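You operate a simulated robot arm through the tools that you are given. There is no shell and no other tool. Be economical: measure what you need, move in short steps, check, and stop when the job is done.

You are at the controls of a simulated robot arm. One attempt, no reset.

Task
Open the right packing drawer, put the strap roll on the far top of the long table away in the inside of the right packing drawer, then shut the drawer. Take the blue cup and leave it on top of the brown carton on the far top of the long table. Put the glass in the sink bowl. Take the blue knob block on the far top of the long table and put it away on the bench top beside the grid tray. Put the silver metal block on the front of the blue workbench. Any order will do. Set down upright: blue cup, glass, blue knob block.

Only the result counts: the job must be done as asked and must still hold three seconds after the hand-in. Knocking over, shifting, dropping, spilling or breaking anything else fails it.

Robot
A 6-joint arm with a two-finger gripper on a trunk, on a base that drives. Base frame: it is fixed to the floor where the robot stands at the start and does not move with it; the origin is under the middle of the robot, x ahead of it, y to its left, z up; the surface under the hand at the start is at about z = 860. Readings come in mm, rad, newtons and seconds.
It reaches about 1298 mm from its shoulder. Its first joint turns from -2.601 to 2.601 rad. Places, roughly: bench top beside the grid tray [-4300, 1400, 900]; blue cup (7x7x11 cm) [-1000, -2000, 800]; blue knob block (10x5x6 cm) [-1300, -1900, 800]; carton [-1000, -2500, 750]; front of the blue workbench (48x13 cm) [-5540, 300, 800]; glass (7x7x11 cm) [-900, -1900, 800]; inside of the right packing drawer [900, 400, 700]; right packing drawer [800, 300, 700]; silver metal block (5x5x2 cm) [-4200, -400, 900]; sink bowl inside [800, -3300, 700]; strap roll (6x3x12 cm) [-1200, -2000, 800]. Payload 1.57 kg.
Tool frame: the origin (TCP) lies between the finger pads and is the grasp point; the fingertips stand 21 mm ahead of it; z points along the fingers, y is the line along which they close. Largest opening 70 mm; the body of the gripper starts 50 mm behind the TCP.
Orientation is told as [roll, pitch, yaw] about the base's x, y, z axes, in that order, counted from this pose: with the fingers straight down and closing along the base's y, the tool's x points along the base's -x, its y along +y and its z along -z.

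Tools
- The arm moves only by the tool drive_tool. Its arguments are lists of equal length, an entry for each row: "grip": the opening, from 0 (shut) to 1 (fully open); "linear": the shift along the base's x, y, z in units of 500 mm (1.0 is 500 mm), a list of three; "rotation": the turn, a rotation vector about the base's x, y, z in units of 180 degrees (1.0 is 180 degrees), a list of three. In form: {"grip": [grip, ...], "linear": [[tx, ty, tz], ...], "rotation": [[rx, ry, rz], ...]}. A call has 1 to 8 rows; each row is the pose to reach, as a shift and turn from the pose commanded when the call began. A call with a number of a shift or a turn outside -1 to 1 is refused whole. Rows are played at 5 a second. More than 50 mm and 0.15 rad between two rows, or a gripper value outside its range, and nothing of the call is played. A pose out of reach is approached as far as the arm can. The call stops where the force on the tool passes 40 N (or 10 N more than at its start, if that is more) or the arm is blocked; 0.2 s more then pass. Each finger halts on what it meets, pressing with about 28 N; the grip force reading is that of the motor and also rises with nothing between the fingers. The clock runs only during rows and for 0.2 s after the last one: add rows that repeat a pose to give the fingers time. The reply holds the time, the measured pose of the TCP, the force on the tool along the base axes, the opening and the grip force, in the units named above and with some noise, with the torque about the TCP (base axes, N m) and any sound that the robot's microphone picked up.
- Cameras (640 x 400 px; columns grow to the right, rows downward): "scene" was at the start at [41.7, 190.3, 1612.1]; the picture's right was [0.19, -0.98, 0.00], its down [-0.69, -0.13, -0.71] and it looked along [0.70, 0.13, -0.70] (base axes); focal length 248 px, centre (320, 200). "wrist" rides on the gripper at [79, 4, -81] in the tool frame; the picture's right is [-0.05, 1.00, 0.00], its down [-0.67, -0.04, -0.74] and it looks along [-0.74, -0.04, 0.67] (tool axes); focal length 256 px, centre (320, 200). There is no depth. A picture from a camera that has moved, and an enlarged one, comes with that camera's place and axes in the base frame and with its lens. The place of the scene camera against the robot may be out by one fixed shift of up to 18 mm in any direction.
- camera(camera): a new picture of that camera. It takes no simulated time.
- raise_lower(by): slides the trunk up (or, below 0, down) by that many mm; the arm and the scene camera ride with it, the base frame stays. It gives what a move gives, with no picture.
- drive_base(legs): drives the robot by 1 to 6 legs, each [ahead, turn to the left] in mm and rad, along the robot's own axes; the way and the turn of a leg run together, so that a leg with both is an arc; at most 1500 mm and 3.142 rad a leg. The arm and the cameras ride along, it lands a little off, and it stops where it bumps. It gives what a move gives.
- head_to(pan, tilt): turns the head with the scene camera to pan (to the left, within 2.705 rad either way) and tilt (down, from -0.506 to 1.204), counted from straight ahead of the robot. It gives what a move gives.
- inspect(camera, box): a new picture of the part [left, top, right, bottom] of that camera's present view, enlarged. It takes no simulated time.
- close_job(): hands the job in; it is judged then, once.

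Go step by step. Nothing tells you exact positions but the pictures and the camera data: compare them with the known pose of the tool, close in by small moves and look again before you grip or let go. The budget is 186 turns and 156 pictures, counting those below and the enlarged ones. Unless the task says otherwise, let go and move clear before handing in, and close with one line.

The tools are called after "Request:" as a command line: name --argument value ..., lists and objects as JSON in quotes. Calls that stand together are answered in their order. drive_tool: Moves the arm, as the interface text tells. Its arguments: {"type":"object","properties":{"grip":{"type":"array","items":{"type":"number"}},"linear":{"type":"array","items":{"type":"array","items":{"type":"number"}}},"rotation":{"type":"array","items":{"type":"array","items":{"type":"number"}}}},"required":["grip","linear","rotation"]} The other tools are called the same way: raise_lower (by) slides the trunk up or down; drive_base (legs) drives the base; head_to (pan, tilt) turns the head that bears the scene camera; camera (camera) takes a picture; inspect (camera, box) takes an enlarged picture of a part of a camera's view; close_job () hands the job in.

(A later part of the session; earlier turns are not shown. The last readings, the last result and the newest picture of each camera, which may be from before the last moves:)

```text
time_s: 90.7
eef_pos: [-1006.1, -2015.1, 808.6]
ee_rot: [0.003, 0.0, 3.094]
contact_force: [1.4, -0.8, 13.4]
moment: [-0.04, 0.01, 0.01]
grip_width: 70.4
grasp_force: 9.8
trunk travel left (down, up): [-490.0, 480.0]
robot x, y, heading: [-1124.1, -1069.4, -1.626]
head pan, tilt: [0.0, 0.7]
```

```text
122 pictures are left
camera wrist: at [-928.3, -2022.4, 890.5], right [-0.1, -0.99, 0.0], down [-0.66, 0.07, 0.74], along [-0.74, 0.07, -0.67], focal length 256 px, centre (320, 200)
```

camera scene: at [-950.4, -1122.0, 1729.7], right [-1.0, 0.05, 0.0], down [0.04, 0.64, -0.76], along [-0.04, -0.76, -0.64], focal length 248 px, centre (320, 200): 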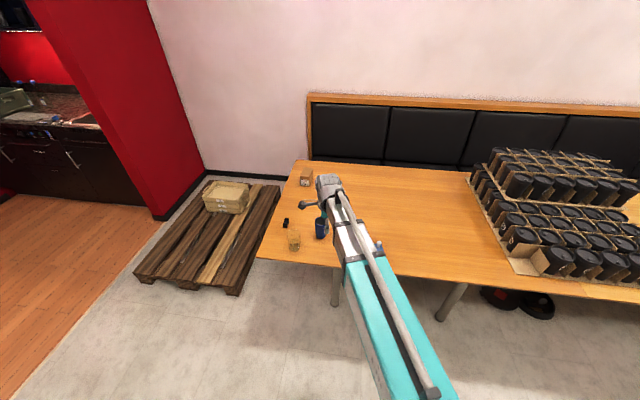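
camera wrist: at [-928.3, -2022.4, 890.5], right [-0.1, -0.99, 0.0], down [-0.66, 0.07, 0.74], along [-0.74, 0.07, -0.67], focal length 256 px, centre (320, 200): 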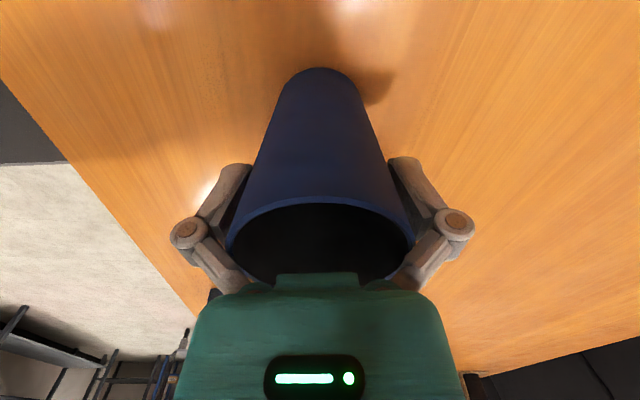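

There's 13 N upward: palm or knuckles press on the rim, and the fingers barely fit. I raise 12 mm and try closing again.

Request:
raise_lower --by 12

Request:
drive_tool --grip '[0.5, 0.3, 0.3, 0.3]' --linear '[[0, 0, 0], [0, 0, 0], [0, 0, 0], [0, 0, 0]]' --rotation '[[0, 0, 0], [0, 0, 0], [0, 0, 0], [0, 0, 0]]'

Request:
camera --camera "wrist"

```text
time_s: 91.3
eef_pos: [-1005.7, -2014.4, 819.4]
ee_rot: [0.0, 0.001, 3.093]
contact_force: [0.6, 0.1, -2.0]
moment: [0.01, 0.01, -0.01]
grip_width: 61.1
grasp_force: 9.8
trunk travel left (down, up): [-502.0, 468.0]
robot x, y, heading: [-1124.1, -1063.0, -1.628]
head pan, tilt: [0.0, 0.7]
```

```text
time_s: 92.3
eef_pos: [-1007.2, -2014.6, 821.0]
ee_rot: [-0.001, -0.002, 3.093]
contact_force: [0.4, -0.4, -0.6]
moment: [0.03, 0.0, 0.03]
grip_width: 60.5
grasp_force: 10.3
trunk travel left (down, up): [-502.0, 468.0]
robot x, y, heading: [-1122.6, -1071.7, -1.626]
head pan, tilt: [0.0, 0.7]
```

```text
121 pictures are left
camera wrist: at [-928.2, -2023.4, 901.1], right [-0.1, -0.99, 0.0], down [-0.66, 0.07, 0.74], along [-0.74, 0.08, -0.67], focal length 256 px, centre (320, 200)
```

wrist: 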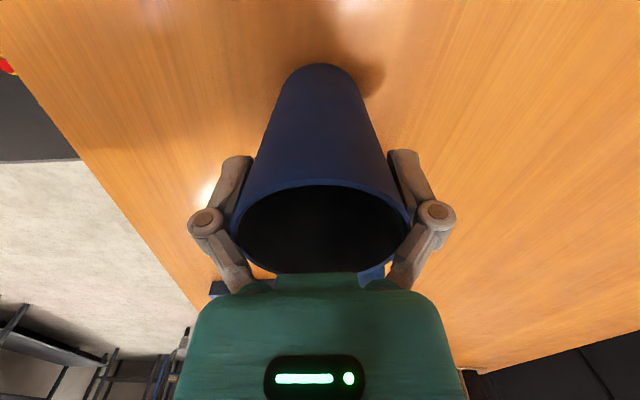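

The cup is held at 60.5 mm; I'll command a firmer close, then lift and check.

Request:
drive_tool --grip '[0.1, 0, 0]' --linear '[[0, 0, 0], [0, 0, 0], [0, 0, 0]]' --rotation '[[0, 0, 0], [0, 0, 0], [0, 0, 0]]'

Request:
raise_lower --by 200

Request:
camera --camera "wrist"

Request:
camera --camera "scene"

```text
time_s: 93.1
eef_pos: [-1006.3, -2015.1, 820.8]
ee_rot: [0.001, -0.001, 3.092]
contact_force: [0.3, -0.4, -1.6]
moment: [-0.03, -0.03, 0.01]
grip_width: 60.7
grasp_force: 9.9
trunk travel left (down, up): [-502.0, 468.0]
robot x, y, heading: [-1122.7, -1072.5, -1.627]
head pan, tilt: [0.0, 0.7]
```

```text
time_s: 95.3
eef_pos: [-1006.0, -2015.4, 1020.2]
ee_rot: [0.001, 0.0, 3.093]
contact_force: [0.2, -0.1, -1.0]
moment: [0.02, 0.04, 0.01]
grip_width: 60.9
grasp_force: 10.2
trunk travel left (down, up): [-702.0, 268.0]
robot x, y, heading: [-1124.5, -1070.4, -1.627]
head pan, tilt: [0.0, 0.7]
```

```text
120 pictures are left
camera wrist: at [-928.2, -2023.5, 1101.0], right [-0.1, -0.99, 0.0], down [-0.66, 0.07, 0.74], along [-0.74, 0.08, -0.67], focal length 256 px, centre (320, 200)
```

wrist: 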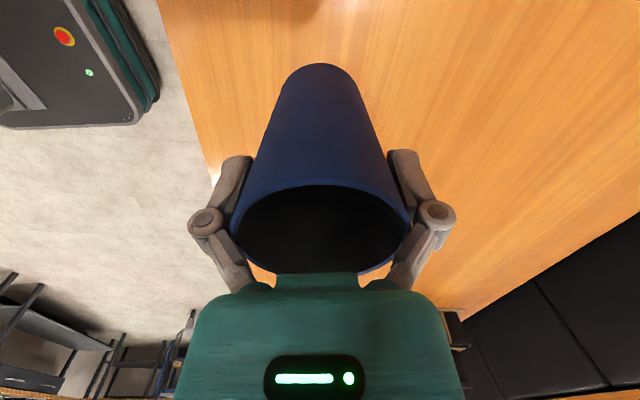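

```text
119 pictures are left
camera scene: at [-949.1, -1122.4, 1684.5], right [-1.0, 0.05, 0.0], down [0.03, 0.64, -0.76], along [-0.04, -0.76, -0.64], focal length 248 px, centre (320, 200)
```

scene: 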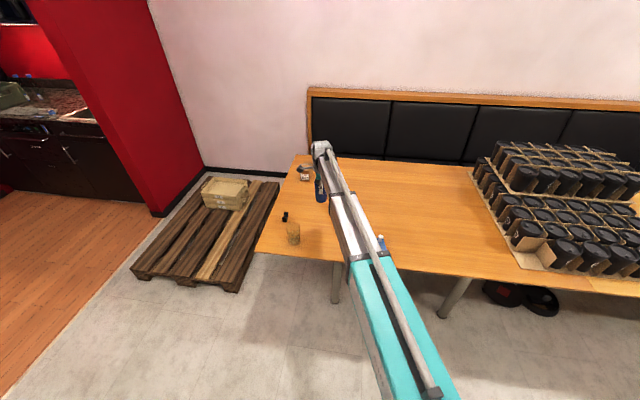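

Cup lifted. The carton is too far, so I drive 230 mm closer (still short of the table edge) and look.

Request:
drive_base --legs '[[230, 0]]'

Request:
camera --camera "wrist"

Request:
inspect --camera "scene" --box '[240, 140, 400, 240]'

```text
time_s: 97.3
eef_pos: [-1019.3, -2242.2, 1019.4]
ee_rot: [0.001, -0.001, 3.091]
contact_force: [0.5, 0.6, -1.6]
moment: [0.0, 0.03, 0.02]
grip_width: 61.0
grasp_force: 10.0
trunk travel left (down, up): [-702.0, 268.0]
robot x, y, heading: [-1136.4, -1296.7, -1.62]
head pan, tilt: [0.0, 0.7]
```

```text
118 pictures are left
camera wrist: at [-942.0, -2251.0, 1101.0], right [-0.1, -0.99, 0.0], down [-0.66, 0.07, 0.74], along [-0.74, 0.08, -0.67], focal length 256 px, centre (320, 200)
```

wrist: 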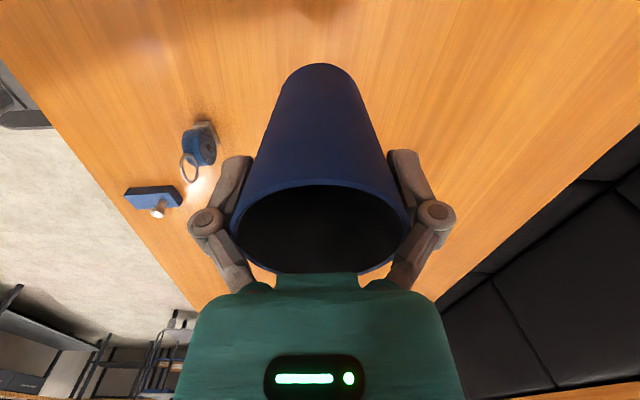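

```text
4.00 times, centred on (320, 190) of scene
camera zoom: at [-961.6, -1349.9, 1684.5], right [-1.0, 0.06, 0.0], down [0.04, 0.64, -0.76], along [-0.04, -0.76, -0.64], focal length 994 px, centre (320, 240)
```

zoom: 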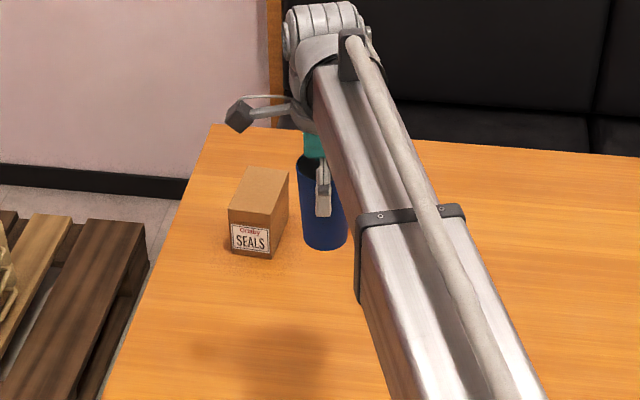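

Carton top ≈ z 819, centre ≈(-936,-2492), about 63×97 mm. I move nearer to see it with the wrist camera.

Request:
drive_tool --grip '[0, 0, 0]' --linear '[[0.06, -0.07, 0], [0.12, -0.14, 0], [0.17, -0.2, 0]]' --rotation '[[0, 0, 0], [0, 0, 0], [0, 0, 0]]'

Request:
camera --camera "wrist"

Request:
inspect --camera "scene" --box '[240, 140, 400, 240]'

```text
time_s: 98.1
eef_pos: [-934.5, -2345.0, 1020.0]
ee_rot: [0.002, -0.001, 3.092]
contact_force: [0.1, -0.6, -1.6]
moment: [0.01, 0.0, -0.03]
grip_width: 61.1
grasp_force: 10.1
trunk travel left (down, up): [-702.0, 268.0]
robot x, y, heading: [-1131.6, -1294.0, -1.623]
head pan, tilt: [0.0, 0.7]
```

```text
116 pictures are left
camera wrist: at [-856.3, -2353.6, 1100.8], right [-0.1, -0.99, 0.0], down [-0.66, 0.07, 0.75], along [-0.74, 0.08, -0.67], focal length 256 px, centre (320, 200)
```

wrist: 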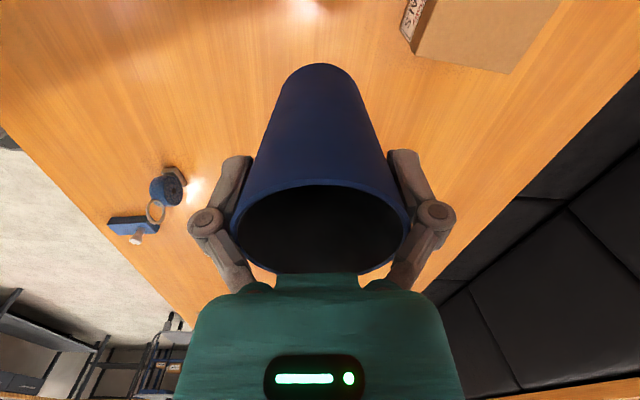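

```text
4.00 times, centred on (320, 190) of scene
camera zoom: at [-961.2, -1349.9, 1684.5], right [-1.0, 0.06, 0.0], down [0.04, 0.64, -0.76], along [-0.04, -0.76, -0.64], focal length 994 px, centre (320, 240)
```

zoom: 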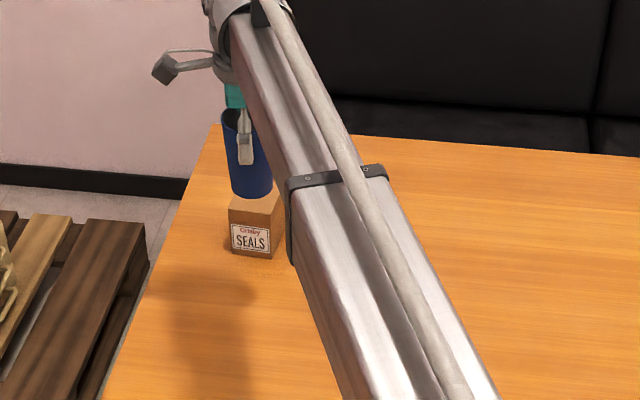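

Both cameras agree: carton top centre ≈(-940,-2496). I move over it and lower to just above.

Request:
drive_tool --grip '[0, 0, 0, 0]' --linear '[[-0.003, -0.08, 0], [-0.006, -0.16, 0], [-0.009, -0.24, 0], [-0.011, -0.303, 0]]' --rotation '[[0, 0, 0], [0, 0, 0], [0, 0, 0], [0, 0, 0]]'

Request:
raise_lower --by -95

Request:
camera --camera "wrist"

Request:
inspect --camera "scene" --box '[240, 100, 400, 200]'

```text
time_s: 99.1
eef_pos: [-945.7, -2445.3, 1019.1]
ee_rot: [0.003, 0.002, 3.091]
contact_force: [-0.5, -0.3, -1.6]
moment: [0.03, -0.05, 0.01]
grip_width: 60.7
grasp_force: 9.5
out of reach, approached as far as the arm can: row 3, 4
trunk travel left (down, up): [-702.0, 268.0]
robot x, y, heading: [-1136.2, -1296.5, -1.626]
head pan, tilt: [0.0, 0.7]
```

```text
time_s: 100.4
eef_pos: [-945.2, -2443.8, 925.0]
ee_rot: [0.004, 0.0, 3.09]
contact_force: [0.7, 0.2, -2.1]
moment: [0.01, 0.0, 0.0]
grip_width: 60.9
grasp_force: 10.2
trunk travel left (down, up): [-607.0, 363.0]
robot x, y, heading: [-1133.1, -1298.3, -1.623]
head pan, tilt: [0.0, 0.7]
```

```text
114 pictures are left
camera wrist: at [-867.8, -2452.7, 1006.1], right [-0.1, -0.99, 0.0], down [-0.66, 0.07, 0.74], along [-0.74, 0.08, -0.67], focal length 256 px, centre (320, 200)
```

wrist: 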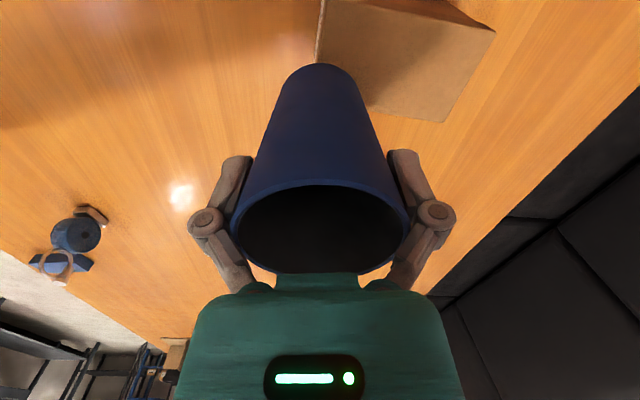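

```text
4.00 times, centred on (320, 150) of scene
camera zoom: at [-961.5, -1349.6, 1589.6], right [-1.0, 0.06, 0.0], down [0.04, 0.64, -0.76], along [-0.04, -0.76, -0.64], focal length 994 px, centre (320, 400)
```

zoom: 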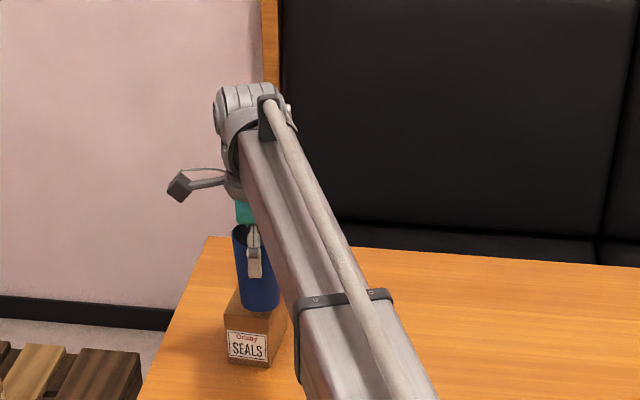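

Reach limit hit, so I drive the base 52 mm ahead, with the cup kept above the carton.

Request:
drive_base --legs '[[54, 0]]'

Request:
drive_tool --grip '[0, 0]' --linear '[[0.015, 0, 0], [0.015, 0, 0]]' --rotation '[[0, 0, 0], [0, 0, 0]]'

Request:
camera --camera "wrist"

Request:
inspect --camera "scene" --box '[240, 100, 400, 200]'

```text
time_s: 101.4
eef_pos: [-947.8, -2498.3, 924.7]
ee_rot: [0.003, 0.001, 3.092]
contact_force: [-0.3, -0.1, -0.8]
moment: [-0.02, 0.0, 0.01]
grip_width: 61.0
grasp_force: 10.1
trunk travel left (down, up): [-607.0, 363.0]
robot x, y, heading: [-1140.2, -1351.8, -1.626]
head pan, tilt: [0.0, 0.7]
```

```text
time_s: 102.0
eef_pos: [-940.0, -2497.4, 924.8]
ee_rot: [0.004, -0.001, 3.093]
contact_force: [-1.0, 0.8, -1.6]
moment: [-0.03, 0.04, 0.02]
grip_width: 60.8
grasp_force: 10.2
trunk travel left (down, up): [-607.0, 363.0]
robot x, y, heading: [-1131.9, -1352.0, -1.626]
head pan, tilt: [0.0, 0.7]
```

```text
112 pictures are left
camera wrist: at [-862.1, -2505.7, 1005.9], right [-0.1, -0.99, 0.0], down [-0.66, 0.07, 0.74], along [-0.74, 0.07, -0.67], focal length 256 px, centre (320, 200)
```

wrist: 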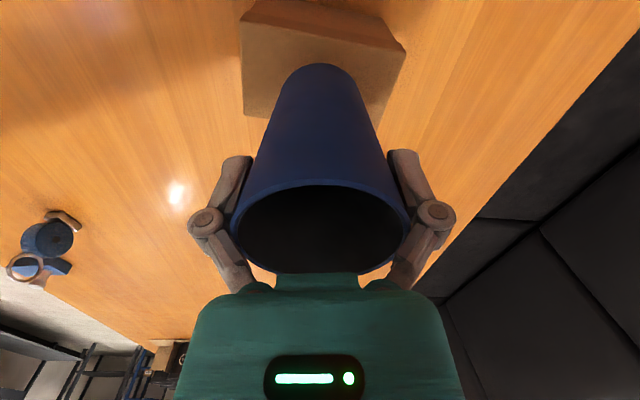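

```text
4.00 times, centred on (320, 150) of scene
camera zoom: at [-964.4, -1403.9, 1589.5], right [-1.0, 0.06, 0.0], down [0.04, 0.64, -0.76], along [-0.04, -0.76, -0.64], focal length 994 px, centre (320, 400)
```

zoom: 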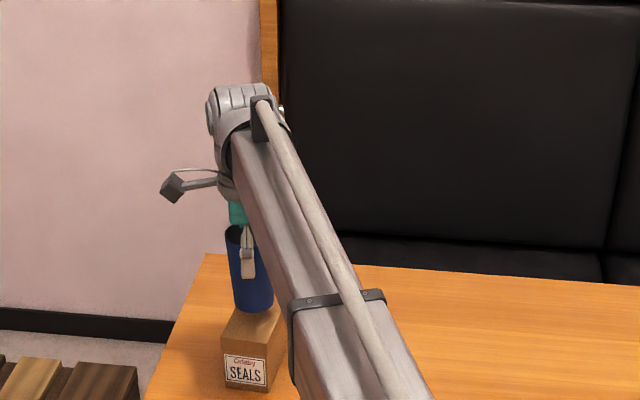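

Centre of the carton top lines up with the cup base. Now I lower gently to contact.

Request:
raise_lower --by -12

Request:
raise_lower --by -4

Request:
inspect --camera "scene" --box '[270, 140, 350, 190]'

```text
time_s: 102.6
eef_pos: [-940.0, -2497.4, 912.8]
ee_rot: [0.002, 0.0, 3.091]
contact_force: [-0.5, -0.2, -1.3]
moment: [-0.01, -0.01, 0.01]
grip_width: 61.1
grasp_force: 9.6
trunk travel left (down, up): [-595.0, 375.0]
robot x, y, heading: [-1138.0, -1351.0, -1.625]
head pan, tilt: [0.0, 0.7]
```

```text
time_s: 103.1
eef_pos: [-941.0, -2497.4, 908.3]
ee_rot: [0.004, 0.001, 3.092]
contact_force: [-1.2, -0.4, -0.6]
moment: [0.04, -0.04, 0.02]
grip_width: 60.8
grasp_force: 10.0
trunk travel left (down, up): [-591.0, 379.0]
robot x, y, heading: [-1140.3, -1354.4, -1.626]
head pan, tilt: [0.0, 0.7]
```

```text
8.00 times, centred on (310, 165) of scene
camera zoom: at [-964.5, -1403.7, 1573.5], right [-1.0, 0.06, 0.0], down [0.04, 0.64, -0.76], along [-0.04, -0.76, -0.64], focal length 1987 px, centre (400, 480)
```

zoom: 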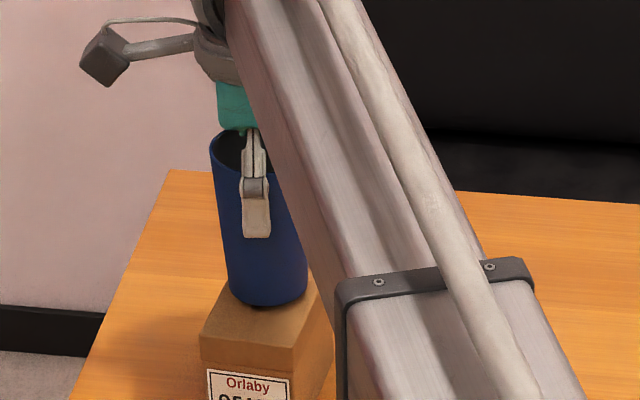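

Request:
raise_lower --by -4

Request:
raise_lower --by -3

Request:
raise_lower --by -3

```text
time_s: 103.6
eef_pos: [-939.8, -2497.0, 904.1]
ee_rot: [0.003, 0.0, 3.092]
contact_force: [-0.6, -0.8, -1.3]
moment: [0.05, 0.01, 0.02]
grip_width: 61.0
grasp_force: 10.1
trunk travel left (down, up): [-587.0, 383.0]
robot x, y, heading: [-1140.6, -1351.8, -1.624]
head pan, tilt: [0.0, 0.7]
```

```text
time_s: 104.2
eef_pos: [-940.8, -2497.1, 902.6]
ee_rot: [0.003, -0.001, 3.09]
contact_force: [0.3, -0.3, -2.0]
moment: [-0.02, 0.0, 0.02]
grip_width: 61.1
grasp_force: 10.4
trunk travel left (down, up): [-584.0, 386.0]
robot x, y, heading: [-1138.2, -1357.3, -1.625]
head pan, tilt: [0.0, 0.7]
```

```text
time_s: 104.7
eef_pos: [-940.4, -2495.5, 900.7]
ee_rot: [0.005, -0.001, 3.09]
contact_force: [0.1, -3.8, 11.6]
moment: [-0.1, 0.05, 0.0]
grip_width: 61.6
grasp_force: 9.7
trunk travel left (down, up): [-581.0, 389.0]
robot x, y, heading: [-1139.5, -1349.9, -1.628]
head pan, tilt: [0.0, 0.7]
```

Contact felt at TCP z≈901. I ease 1 mm, open, and rise.

Request:
raise_lower --by 1

Request:
drive_tool --grip '[0.9, 1, 1, 1]' --linear '[[0, 0, 0], [0, 0, 0], [0, 0, 0], [0, 0, 0]]' --rotation '[[0, 0, 0], [0, 0, 0], [0, 0, 0], [0, 0, 0]]'

Request:
raise_lower --by 20

Request:
camera --camera "wrist"

```text
time_s: 105.2
eef_pos: [-939.8, -2495.7, 900.7]
ee_rot: [0.004, 0.002, 3.092]
contact_force: [0.7, -2.6, 5.3]
moment: [-0.02, 0.02, 0.04]
grip_width: 61.3
grasp_force: 9.9
trunk travel left (down, up): [-582.0, 388.0]
robot x, y, heading: [-1134.6, -1351.9, -1.626]
head pan, tilt: [0.0, 0.7]
```

```text
time_s: 106.2
eef_pos: [-940.2, -2497.1, 899.3]
ee_rot: [0.003, 0.0, 3.091]
contact_force: [-0.7, 0.6, -0.6]
moment: [0.0, 0.02, -0.05]
grip_width: 69.9
grasp_force: 0.0
trunk travel left (down, up): [-582.0, 388.0]
robot x, y, heading: [-1137.0, -1353.5, -1.63]
head pan, tilt: [0.0, 0.7]
```

```text
time_s: 106.8
eef_pos: [-939.1, -2497.2, 920.7]
ee_rot: [0.005, 0.0, 3.091]
contact_force: [0.7, -0.1, 0.5]
moment: [-0.02, 0.04, 0.01]
grip_width: 70.1
grasp_force: 0.1
trunk travel left (down, up): [-602.0, 368.0]
robot x, y, heading: [-1136.0, -1352.7, -1.623]
head pan, tilt: [0.0, 0.7]
```

```text
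109 pictures are left
camera wrist: at [-862.2, -2505.6, 1001.1], right [-0.1, -0.99, 0.0], down [-0.66, 0.07, 0.74], along [-0.74, 0.07, -0.67], focal length 256 px, centre (320, 200)
```

wrist: 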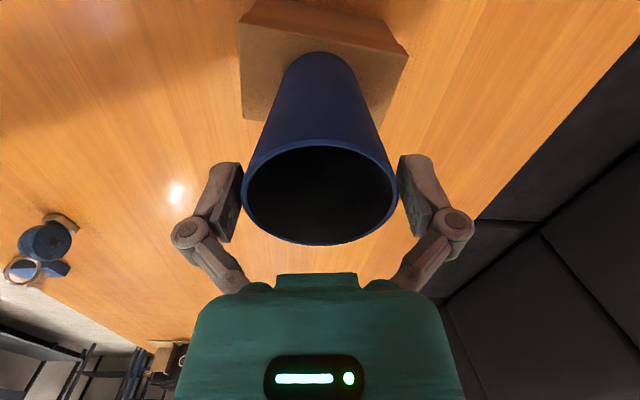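

Cup stands on the carton. I rise clear and back up to the earlier position for the strap roll.

Request:
raise_lower --by 170

Request:
drive_base --legs '[[-300, 0]]'

Request:
drive_tool --grip '[1, 1, 1, 1]' --linear '[[-0.08, 0, 0], [-0.16, 0.03, 0], [-0.24, 0.06, 0], [-0.3, 0.1, 0]]' --rotation '[[0, 0, 0], [0, 0, 0], [0, 0, 0], [0, 0, 0]]'

Request:
camera --camera "wrist"

Request:
camera --camera "scene"

```text
time_s: 108.8
eef_pos: [-940.9, -2496.5, 1090.8]
ee_rot: [0.004, -0.001, 3.091]
contact_force: [0.0, 0.0, -0.2]
moment: [0.0, -0.03, 0.0]
grip_width: 70.0
grasp_force: 0.1
trunk travel left (down, up): [-772.0, 198.0]
robot x, y, heading: [-1136.7, -1353.5, -1.627]
head pan, tilt: [0.0, 0.7]
```

```text
time_s: 111.2
eef_pos: [-927.2, -2190.1, 1090.6]
ee_rot: [0.005, -0.001, 3.087]
contact_force: [-0.8, 0.0, -0.3]
moment: [0.02, 0.01, 0.0]
grip_width: 69.9
grasp_force: 0.0
trunk travel left (down, up): [-772.0, 198.0]
robot x, y, heading: [-1120.4, -1042.7, -1.634]
head pan, tilt: [0.0, 0.7]
```

```text
time_s: 112.2
eef_pos: [-1075.8, -2138.9, 1089.9]
ee_rot: [0.004, -0.001, 3.087]
contact_force: [-0.6, -0.7, 0.6]
moment: [0.0, 0.0, -0.05]
grip_width: 70.1
grasp_force: 0.0
trunk travel left (down, up): [-772.0, 198.0]
robot x, y, heading: [-1120.7, -1042.7, -1.631]
head pan, tilt: [0.0, 0.7]
```

```text
108 pictures are left
camera wrist: at [-997.6, -2146.8, 1171.5], right [-0.11, -0.99, 0.0], down [-0.66, 0.07, 0.74], along [-0.74, 0.08, -0.67], focal length 256 px, centre (320, 200)
```

wrist: 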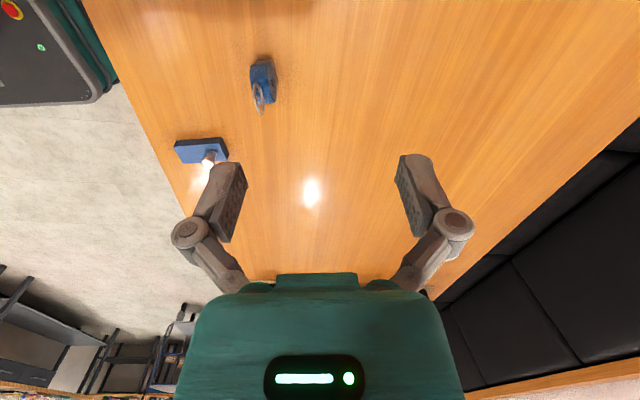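

```text
107 pictures are left
camera scene: at [-947.7, -1096.0, 1754.6], right [-1.0, 0.06, 0.0], down [0.04, 0.64, -0.76], along [-0.05, -0.76, -0.64], focal length 248 px, centre (320, 200)
```

scene: 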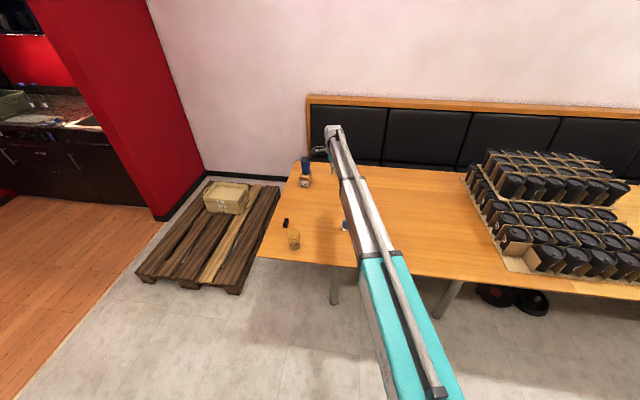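

The roll is around (-1150,-2045). I hover nearer and look from closer up.

Request:
drive_tool --grip '[1, 1, 1]' --linear '[[-0.03, 0.07, 0], [-0.06, 0.14, 0], [-0.1, 0.18, 0]]' --rotation '[[0, 0, 0], [0, 0, 0], [0, 0, 0]]'

Request:
raise_lower --by -130

Request:
camera --camera "wrist"

Request:
inspect --camera "wrist" --box '[240, 10, 400, 110]'

```text
time_s: 113.0
eef_pos: [-1128.0, -2046.0, 1090.6]
ee_rot: [0.003, 0.0, 3.087]
contact_force: [0.8, 0.5, -0.2]
moment: [0.01, 0.0, 0.0]
grip_width: 69.8
grasp_force: 0.0
trunk travel left (down, up): [-772.0, 198.0]
robot x, y, heading: [-1122.0, -1048.7, -1.63]
head pan, tilt: [0.0, 0.7]
```

```text
time_s: 114.6
eef_pos: [-1127.3, -2047.2, 959.4]
ee_rot: [0.003, 0.0, 3.088]
contact_force: [-0.4, 0.6, 0.1]
moment: [-0.02, 0.02, 0.01]
grip_width: 70.0
grasp_force: 0.0
trunk travel left (down, up): [-642.0, 328.0]
robot x, y, heading: [-1118.4, -1045.6, -1.629]
head pan, tilt: [0.0, 0.7]
```

```text
106 pictures are left
camera wrist: at [-1049.9, -2056.1, 1041.4], right [-0.11, -0.99, 0.0], down [-0.66, 0.07, 0.74], along [-0.74, 0.08, -0.67], focal length 256 px, centre (320, 200)
```

wrist: 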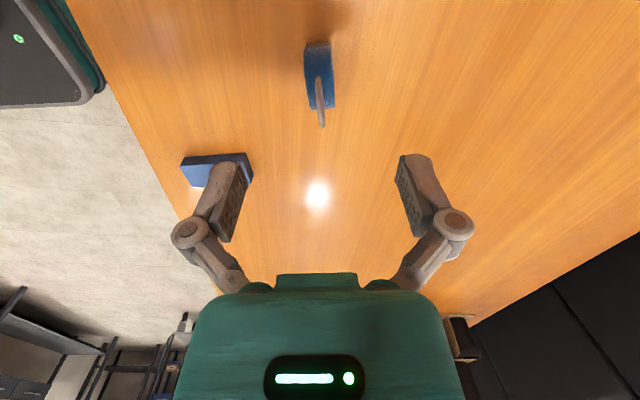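

```text
4.00 times, centred on (320, 60) of wrist
camera zoom: at [-1049.9, -2056.1, 1041.4], right [-0.11, -0.99, 0.0], down [-0.66, 0.07, 0.74], along [-0.74, 0.08, -0.67], focal length 1024 px, centre (320, 760)
```

zoom: 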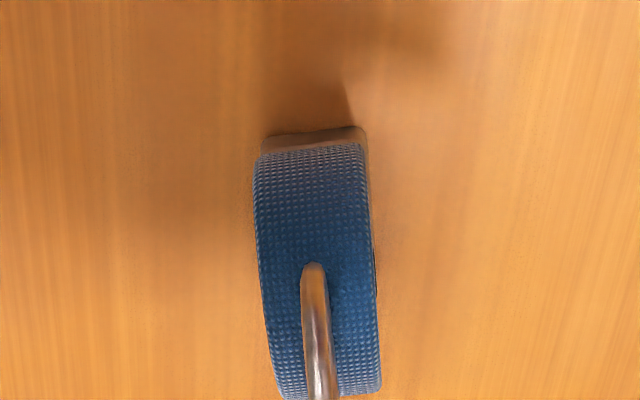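

The roll stands upright with its disc in the x–z plane, ~30 mm thick in y, with a ring on top; centre ≈(-1167,-2044). I align and lower partway.

Request:
drive_tool --grip '[1]' --linear '[[-0.08, 0.004, 0]]' --rotation '[[0, 0, 0]]'

Request:
raise_lower --by -85

Request:
camera --camera "wrist"

Request:
inspect --camera "scene" --box '[270, 160, 430, 260]'

```text
time_s: 115.0
eef_pos: [-1167.4, -2046.6, 959.9]
ee_rot: [0.002, 0.0, 3.087]
contact_force: [1.3, 0.4, -0.7]
moment: [-0.03, 0.0, -0.03]
grip_width: 69.7
grasp_force: 0.0
trunk travel left (down, up): [-642.0, 328.0]
robot x, y, heading: [-1118.5, -1043.2, -1.63]
head pan, tilt: [0.0, 0.7]
```

```text
time_s: 116.2
eef_pos: [-1167.2, -2047.3, 874.3]
ee_rot: [0.003, -0.001, 3.088]
contact_force: [-0.9, 0.3, -0.5]
moment: [0.03, -0.03, 0.04]
grip_width: 70.2
grasp_force: 0.1
trunk travel left (down, up): [-557.0, 413.0]
robot x, y, heading: [-1117.8, -1044.2, -1.63]
head pan, tilt: [0.0, 0.7]
```

```text
104 pictures are left
camera wrist: at [-1089.5, -2055.2, 956.4], right [-0.11, -0.99, 0.0], down [-0.66, 0.07, 0.74], along [-0.74, 0.08, -0.67], focal length 256 px, centre (320, 200)
```

wrist: 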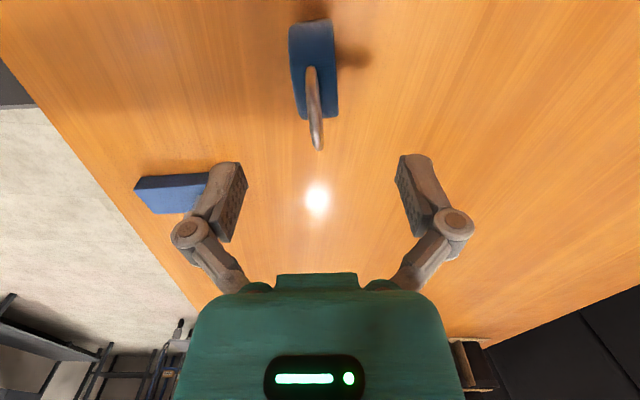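

```text
4.00 times, centred on (350, 210) of scene
camera zoom: at [-947.4, -1096.1, 1539.6], right [-1.0, 0.06, 0.0], down [0.04, 0.64, -0.76], along [-0.05, -0.76, -0.64], focal length 994 px, centre (200, 160)
```

zoom: 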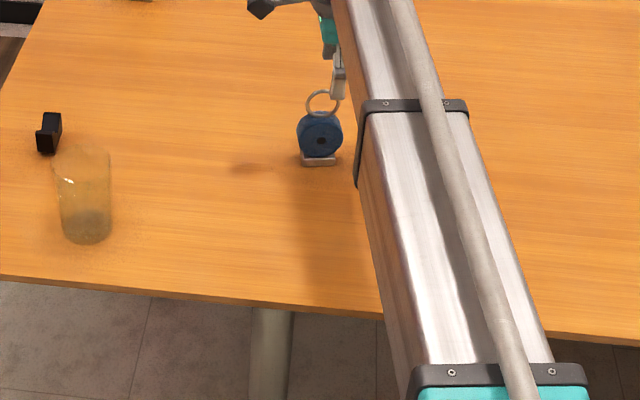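

Aligned. I lower to TCP z≈811 (below the ring top limit) and close on the disc.

Request:
raise_lower --by -62

Request:
drive_tool --grip '[0.7, 0.4, 0.2, 0, 0]' --linear '[[0, 0.003, 0], [0, 0.003, 0], [0, 0.003, 0], [0, 0.003, 0], [0, 0.003, 0]]' --rotation '[[0, 0, 0], [0, 0, 0], [0, 0, 0], [0, 0, 0], [0, 0, 0]]'

Request:
camera --camera "wrist"

```text
time_s: 117.2
eef_pos: [-1167.3, -2046.1, 812.3]
ee_rot: [0.003, 0.0, 3.088]
contact_force: [0.4, -0.2, 0.7]
moment: [0.0, 0.04, -0.01]
grip_width: 70.1
grasp_force: 0.0
trunk travel left (down, up): [-495.0, 475.0]
robot x, y, heading: [-1120.2, -1045.0, -1.628]
head pan, tilt: [0.0, 0.7]
```

```text
time_s: 118.4
eef_pos: [-1167.8, -2045.4, 813.0]
ee_rot: [0.003, 0.001, 3.089]
contact_force: [-0.3, -0.2, 0.5]
moment: [-0.04, -0.01, -0.01]
grip_width: 25.3
grasp_force: 28.1
trunk travel left (down, up): [-495.0, 475.0]
robot x, y, heading: [-1119.5, -1043.1, -1.633]
head pan, tilt: [0.0, 0.7]
```

```text
102 pictures are left
camera wrist: at [-1089.9, -2053.7, 894.4], right [-0.11, -0.99, 0.0], down [-0.66, 0.07, 0.74], along [-0.74, 0.08, -0.67], focal length 256 px, centre (320, 200)
```

wrist: 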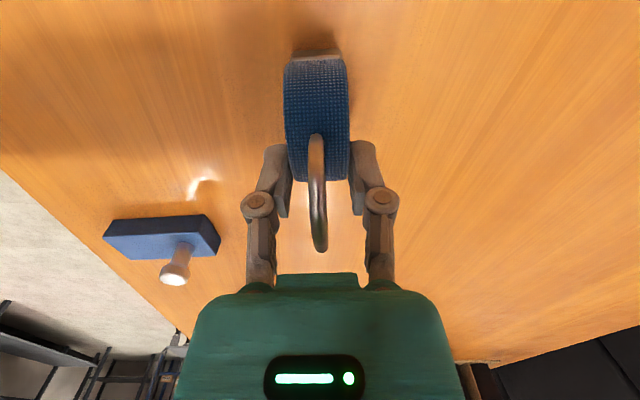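

Roll gripped (25 mm wide). I lift, retract the arm and drive back to the drawer.

Request:
raise_lower --by 290

Request:
drive_tool --grip '[0, 0, 0, 0, 0]' --linear '[[0.02, 0.09, 0], [0.04, 0.18, 0], [0.06, 0.27, 0], [0.08, 0.36, 0], [0.1, 0.45, 0]]' --rotation '[[0, 0, 0], [0, 0, 0], [0, 0, 0], [0, 0, 0], [0, 0, 0]]'

Request:
camera --camera "wrist"

Request:
drive_base --legs '[[0, 1.77], [1500, 0], [520, 0], [0, 1.43]]'

Request:
head_to --pan -0.0 --tilt 0.8

Request:
camera --camera "scene"

```text
time_s: 121.3
eef_pos: [-1168.8, -2045.0, 1102.6]
ee_rot: [0.003, 0.0, 3.087]
contact_force: [0.5, 0.6, -0.8]
moment: [-0.03, 0.03, -0.02]
grip_width: 25.2
grasp_force: 28.0
trunk travel left (down, up): [-785.0, 185.0]
robot x, y, heading: [-1125.1, -1045.0, -1.633]
head pan, tilt: [0.0, 0.7]
```

```text
time_s: 122.5
eef_pos: [-1120.3, -1818.9, 1103.1]
ee_rot: [0.003, 0.001, 3.088]
contact_force: [-0.2, -0.1, -1.6]
moment: [0.0, 0.02, 0.0]
grip_width: 25.4
grasp_force: 28.0
trunk travel left (down, up): [-785.0, 185.0]
robot x, y, heading: [-1117.9, -1044.6, -1.631]
head pan, tilt: [0.0, 0.7]
```

```text
101 pictures are left
camera wrist: at [-1041.8, -1828.3, 1184.7], right [-0.11, -0.99, 0.0], down [-0.66, 0.07, 0.74], along [-0.74, 0.08, -0.67], focal length 256 px, centre (320, 200)
```

wrist: 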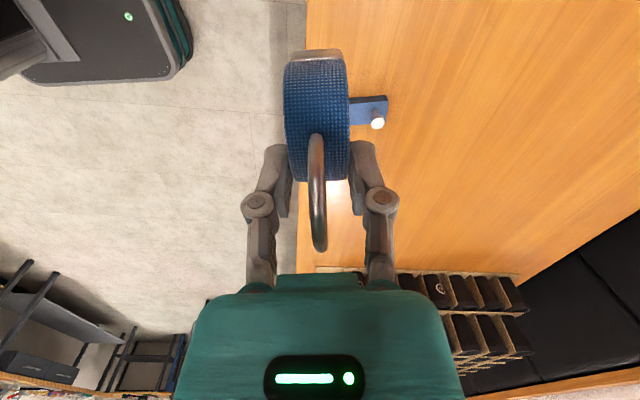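

```text
time_s: 146.3
eef_pos: [814.1, 8.4, 1103.5]
ee_rot: [0.002, 0.001, -0.01]
contact_force: [0.5, -0.7, -1.4]
moment: [0.01, -0.02, 0.01]
grip_width: 25.3
grasp_force: 28.2
trunk travel left (down, up): [-785.0, 185.0]
robot x, y, heading: [892.2, -768.2, 1.554]
head pan, tilt: [0.0, 0.7]
```

```text
time_s: 147.0
eef_pos: [814.8, 10.0, 1103.4]
ee_rot: [0.004, 0.0, -0.012]
contact_force: [0.9, -0.4, -1.2]
moment: [0.02, 0.01, 0.02]
grip_width: 25.5
grasp_force: 27.7
trunk travel left (down, up): [-785.0, 185.0]
robot x, y, heading: [894.8, -769.4, 1.558]
head pan, tilt: [0.0, 0.799]
```

```text
100 pictures are left
camera scene: at [732.9, -730.0, 1759.5], right [1.0, -0.02, 0.0], down [-0.01, -0.72, -0.7], along [0.01, 0.7, -0.72], focal length 248 px, centre (320, 200)
```

scene: 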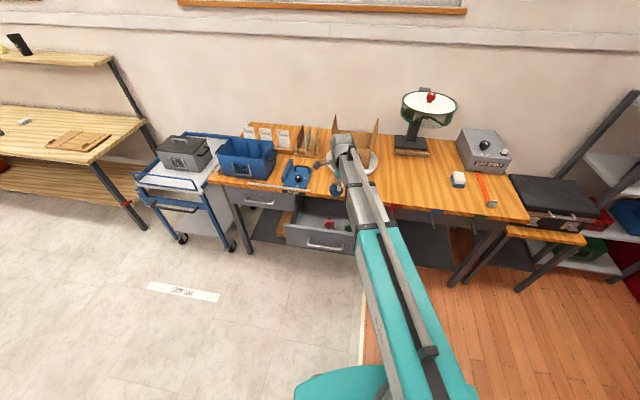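

Request:
inspect --camera "scene" --box '[250, 170, 410, 270]'

Request:
camera --camera "wrist"

```text
4.00 times, centred on (330, 220) of scene
camera zoom: at [732.9, -730.0, 1759.5], right [1.0, -0.02, 0.0], down [-0.01, -0.72, -0.7], along [0.01, 0.7, -0.72], focal length 994 px, centre (280, 120)
```

zoom: 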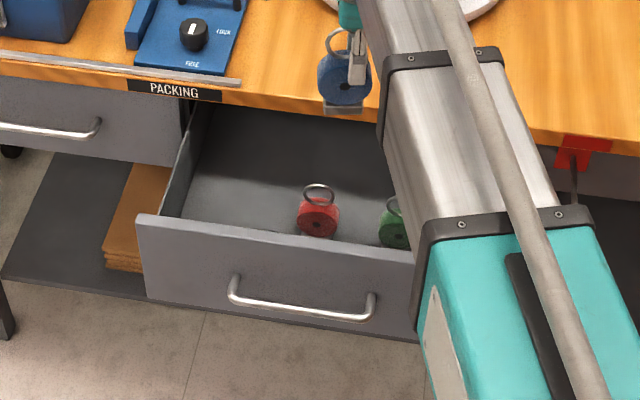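

```text
98 pictures are left
camera wrist: at [735.6, 13.5, 1184.5], right [0.06, 1.0, 0.0], down [0.67, -0.05, 0.74], along [0.74, -0.05, -0.67], focal length 256 px, centre (320, 200)
```

wrist: 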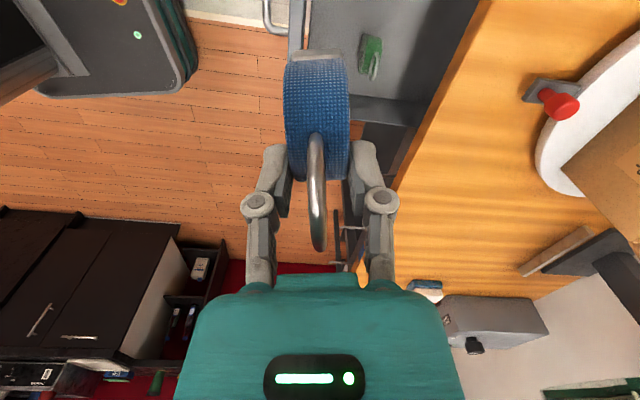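

The red and green rolls stand in the drawer; there's free floor to their left (x≈620–760). The table is rotated ≈-10° in my frame. I move above (690, 90) and look.

Request:
drive_tool --grip '[0, 0, 0]' --linear '[[-0.08, 0.05, 0], [-0.16, 0.1, 0], [-0.25, 0.16, 0]]' --rotation '[[0, 0, 0], [0, 0, 0], [0, 0, 0]]'

Request:
raise_lower --by -120

Request:
camera --camera "wrist"

Request:
inspect --camera "scene" --box '[240, 130, 400, 230]'

```text
refused: row 3 steps farther than a row can; nothing moved
```

```text
time_s: 148.5
eef_pos: [814.0, 9.4, 983.2]
ee_rot: [0.004, -0.002, -0.012]
contact_force: [-0.2, 0.8, -1.0]
moment: [-0.04, 0.01, 0.01]
grip_width: 25.5
grasp_force: 28.1
trunk travel left (down, up): [-665.0, 305.0]
robot x, y, heading: [895.3, -769.4, 1.552]
head pan, tilt: [0.0, 0.799]
```

```text
97 pictures are left
camera wrist: at [733.0, 13.4, 1064.4], right [0.06, 1.0, 0.0], down [0.67, -0.05, 0.74], along [0.74, -0.05, -0.67], focal length 256 px, centre (320, 200)
```

wrist: 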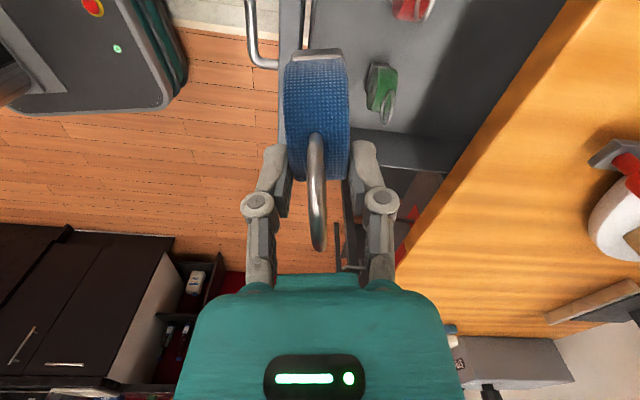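

```text
4.00 times, centred on (320, 180) of scene
camera zoom: at [731.2, -730.2, 1639.3], right [1.0, -0.02, 0.0], down [-0.01, -0.72, -0.7], along [0.01, 0.7, -0.72], focal length 994 px, centre (320, 280)
```

zoom: 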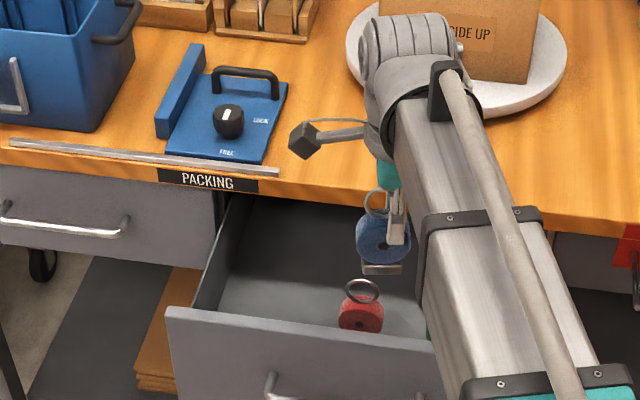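

Request:
drive_tool --grip '[0, 0, 0, 0]' --linear '[[-0.062, 0.04, 0], [-0.124, 0.08, 0], [-0.186, 0.12, 0], [-0.248, 0.16, 0]]' --rotation '[[0, 0, 0], [0, 0, 0], [0, 0, 0], [0, 0, 0]]'

Request:
camera --camera "wrist"

Request:
inspect --camera "scene" --box '[240, 130, 400, 230]'

```text
time_s: 149.5
eef_pos: [690.3, 91.2, 983.0]
ee_rot: [0.003, 0.001, -0.01]
contact_force: [0.0, -0.5, -1.5]
moment: [-0.02, -0.01, 0.0]
grip_width: 25.5
grasp_force: 28.0
trunk travel left (down, up): [-665.0, 305.0]
robot x, y, heading: [893.0, -765.5, 1.548]
head pan, tilt: [0.0, 0.799]
```

```text
95 pictures are left
camera wrist: at [610.8, 95.7, 1064.1], right [0.06, 1.0, 0.0], down [0.67, -0.05, 0.74], along [0.74, -0.05, -0.67], focal length 256 px, centre (320, 200)
```

wrist: 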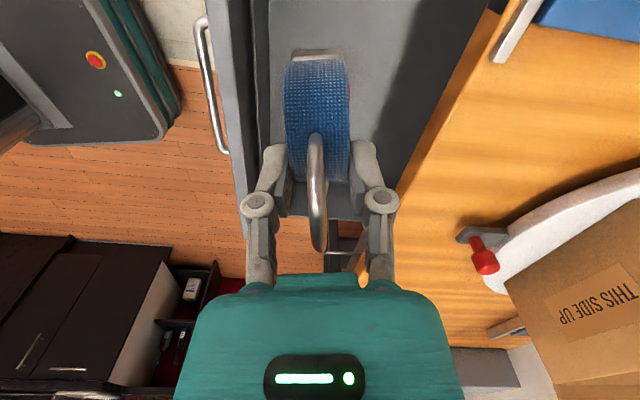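

```text
4.00 times, centred on (320, 180) of scene
camera zoom: at [731.0, -729.8, 1639.3], right [1.0, -0.02, 0.0], down [-0.01, -0.72, -0.7], along [0.01, 0.7, -0.72], focal length 994 px, centre (320, 280)
```

zoom: 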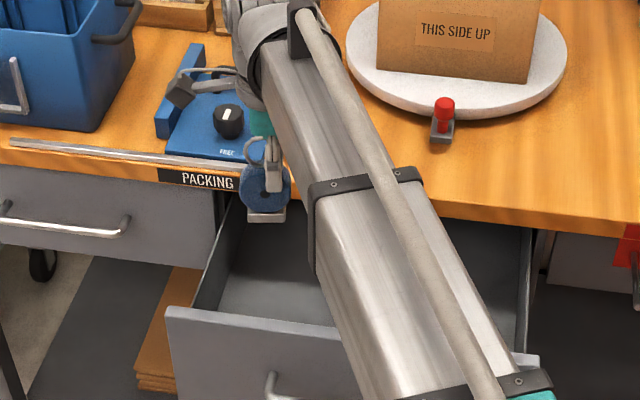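

Gap between drawer front and table edge is y≈20–200 here. I shift to x=715 so the wrist camera clears the left wall, then lower in stages.

Request:
drive_tool --grip '[0]' --linear '[[0.046, 0.006, 0]]' --rotation '[[0, 0, 0]]'

Request:
raise_lower --by -120

Request:
camera --camera "wrist"

Request:
inspect --camera "scene" --box '[240, 100, 400, 200]'

```text
time_s: 149.9
eef_pos: [713.7, 93.3, 982.5]
ee_rot: [0.005, 0.001, -0.011]
contact_force: [0.3, 0.5, -0.6]
moment: [0.0, -0.04, -0.03]
grip_width: 25.5
grasp_force: 28.0
trunk travel left (down, up): [-665.0, 305.0]
robot x, y, heading: [894.4, -763.6, 1.552]
head pan, tilt: [0.0, 0.799]
```

```text
time_s: 151.4
eef_pos: [715.3, 93.8, 862.7]
ee_rot: [0.003, -0.001, -0.012]
contact_force: [-0.3, 0.9, -1.3]
moment: [-0.02, 0.0, -0.02]
grip_width: 25.5
grasp_force: 28.8
trunk travel left (down, up): [-545.0, 425.0]
robot x, y, heading: [896.7, -768.0, 1.552]
head pan, tilt: [0.0, 0.799]
```

```text
93 pictures are left
camera wrist: at [634.4, 97.4, 944.4], right [0.06, 1.0, 0.0], down [0.67, -0.05, 0.74], along [0.74, -0.05, -0.67], focal length 256 px, centre (320, 200)
```

wrist: 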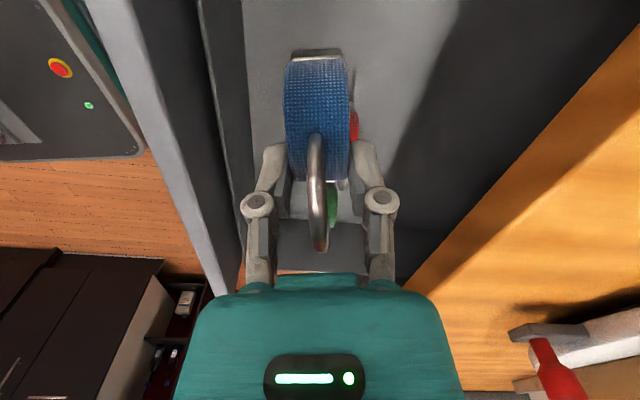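

```text
4.00 times, centred on (320, 150) of scene
camera zoom: at [731.1, -730.1, 1519.3], right [1.0, -0.02, 0.0], down [-0.01, -0.72, -0.7], along [0.01, 0.7, -0.72], focal length 994 px, centre (320, 400)
```

zoom: 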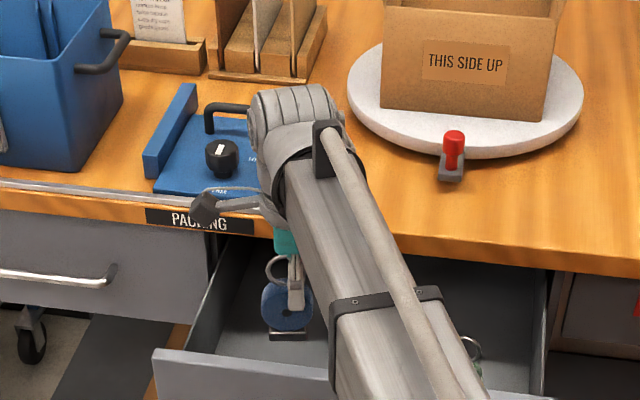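

Clear so far. I lower another 95 mm and then step to contact.

Request:
raise_lower --by -95

Request:
camera --camera "wrist"

Request:
raise_lower --by -8

Request:
raise_lower --by -5

```text
time_s: 152.7
eef_pos: [714.7, 92.8, 768.2]
ee_rot: [0.004, -0.001, -0.01]
contact_force: [-1.2, -0.5, -1.3]
moment: [-0.03, -0.01, 0.01]
grip_width: 25.2
grasp_force: 28.6
trunk travel left (down, up): [-450.0, 520.0]
robot x, y, heading: [894.5, -769.0, 1.549]
head pan, tilt: [0.0, 0.799]
```

```text
91 pictures are left
camera wrist: at [634.4, 97.4, 849.3], right [0.06, 1.0, 0.0], down [0.67, -0.05, 0.74], along [0.74, -0.05, -0.67], focal length 256 px, centre (320, 200)
```

wrist: 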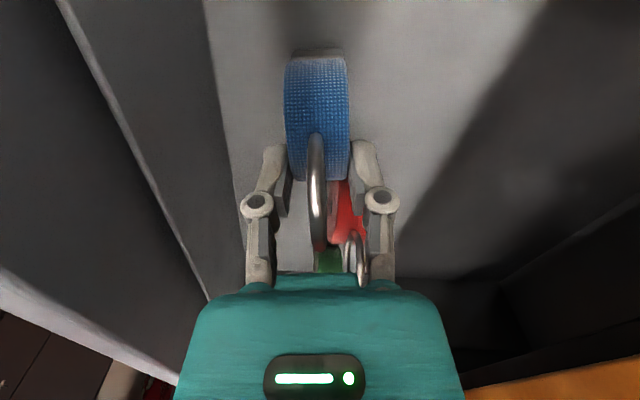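

```text
time_s: 153.2
eef_pos: [714.4, 94.9, 760.2]
ee_rot: [0.003, 0.0, -0.011]
contact_force: [0.3, -0.1, -0.4]
moment: [0.01, -0.02, -0.01]
grip_width: 25.5
grasp_force: 28.0
trunk travel left (down, up): [-442.0, 528.0]
robot x, y, heading: [896.5, -766.6, 1.552]
head pan, tilt: [0.0, 0.799]
```

```text
time_s: 153.8
eef_pos: [716.2, 93.9, 755.7]
ee_rot: [0.003, -0.001, -0.01]
contact_force: [0.4, 0.5, -1.0]
moment: [0.01, -0.03, 0.02]
grip_width: 25.6
grasp_force: 27.8
trunk travel left (down, up): [-437.0, 533.0]
robot x, y, heading: [893.2, -767.8, 1.552]
head pan, tilt: [0.0, 0.799]
```

Request:
raise_lower --by -5

Request:
raise_lower --by -4

Request:
raise_lower --by -4

```text
time_s: 154.3
eef_pos: [714.1, 92.7, 749.7]
ee_rot: [0.004, 0.0, -0.011]
contact_force: [0.0, 0.2, 1.5]
moment: [-0.01, 0.04, 0.01]
grip_width: 25.3
grasp_force: 28.0
trunk travel left (down, up): [-432.0, 538.0]
robot x, y, heading: [896.0, -765.5, 1.553]
head pan, tilt: [0.0, 0.799]
```

```text
time_s: 154.8
eef_pos: [714.5, 91.0, 746.4]
ee_rot: [0.005, 0.001, -0.012]
contact_force: [-0.5, -0.3, 15.2]
moment: [-0.03, 0.0, 0.02]
grip_width: 25.3
grasp_force: 28.1
trunk travel left (down, up): [-428.0, 542.0]
robot x, y, heading: [893.7, -768.7, 1.555]
head pan, tilt: [0.0, 0.799]
```

```text
time_s: 155.4
eef_pos: [714.5, 92.2, 743.0]
ee_rot: [0.006, -0.001, -0.01]
contact_force: [0.3, -0.2, 13.3]
moment: [-0.01, -0.04, -0.03]
grip_width: 25.3
grasp_force: 27.8
trunk travel left (down, up): [-424.0, 546.0]
robot x, y, heading: [897.1, -765.1, 1.554]
head pan, tilt: [0.0, 0.799]
```

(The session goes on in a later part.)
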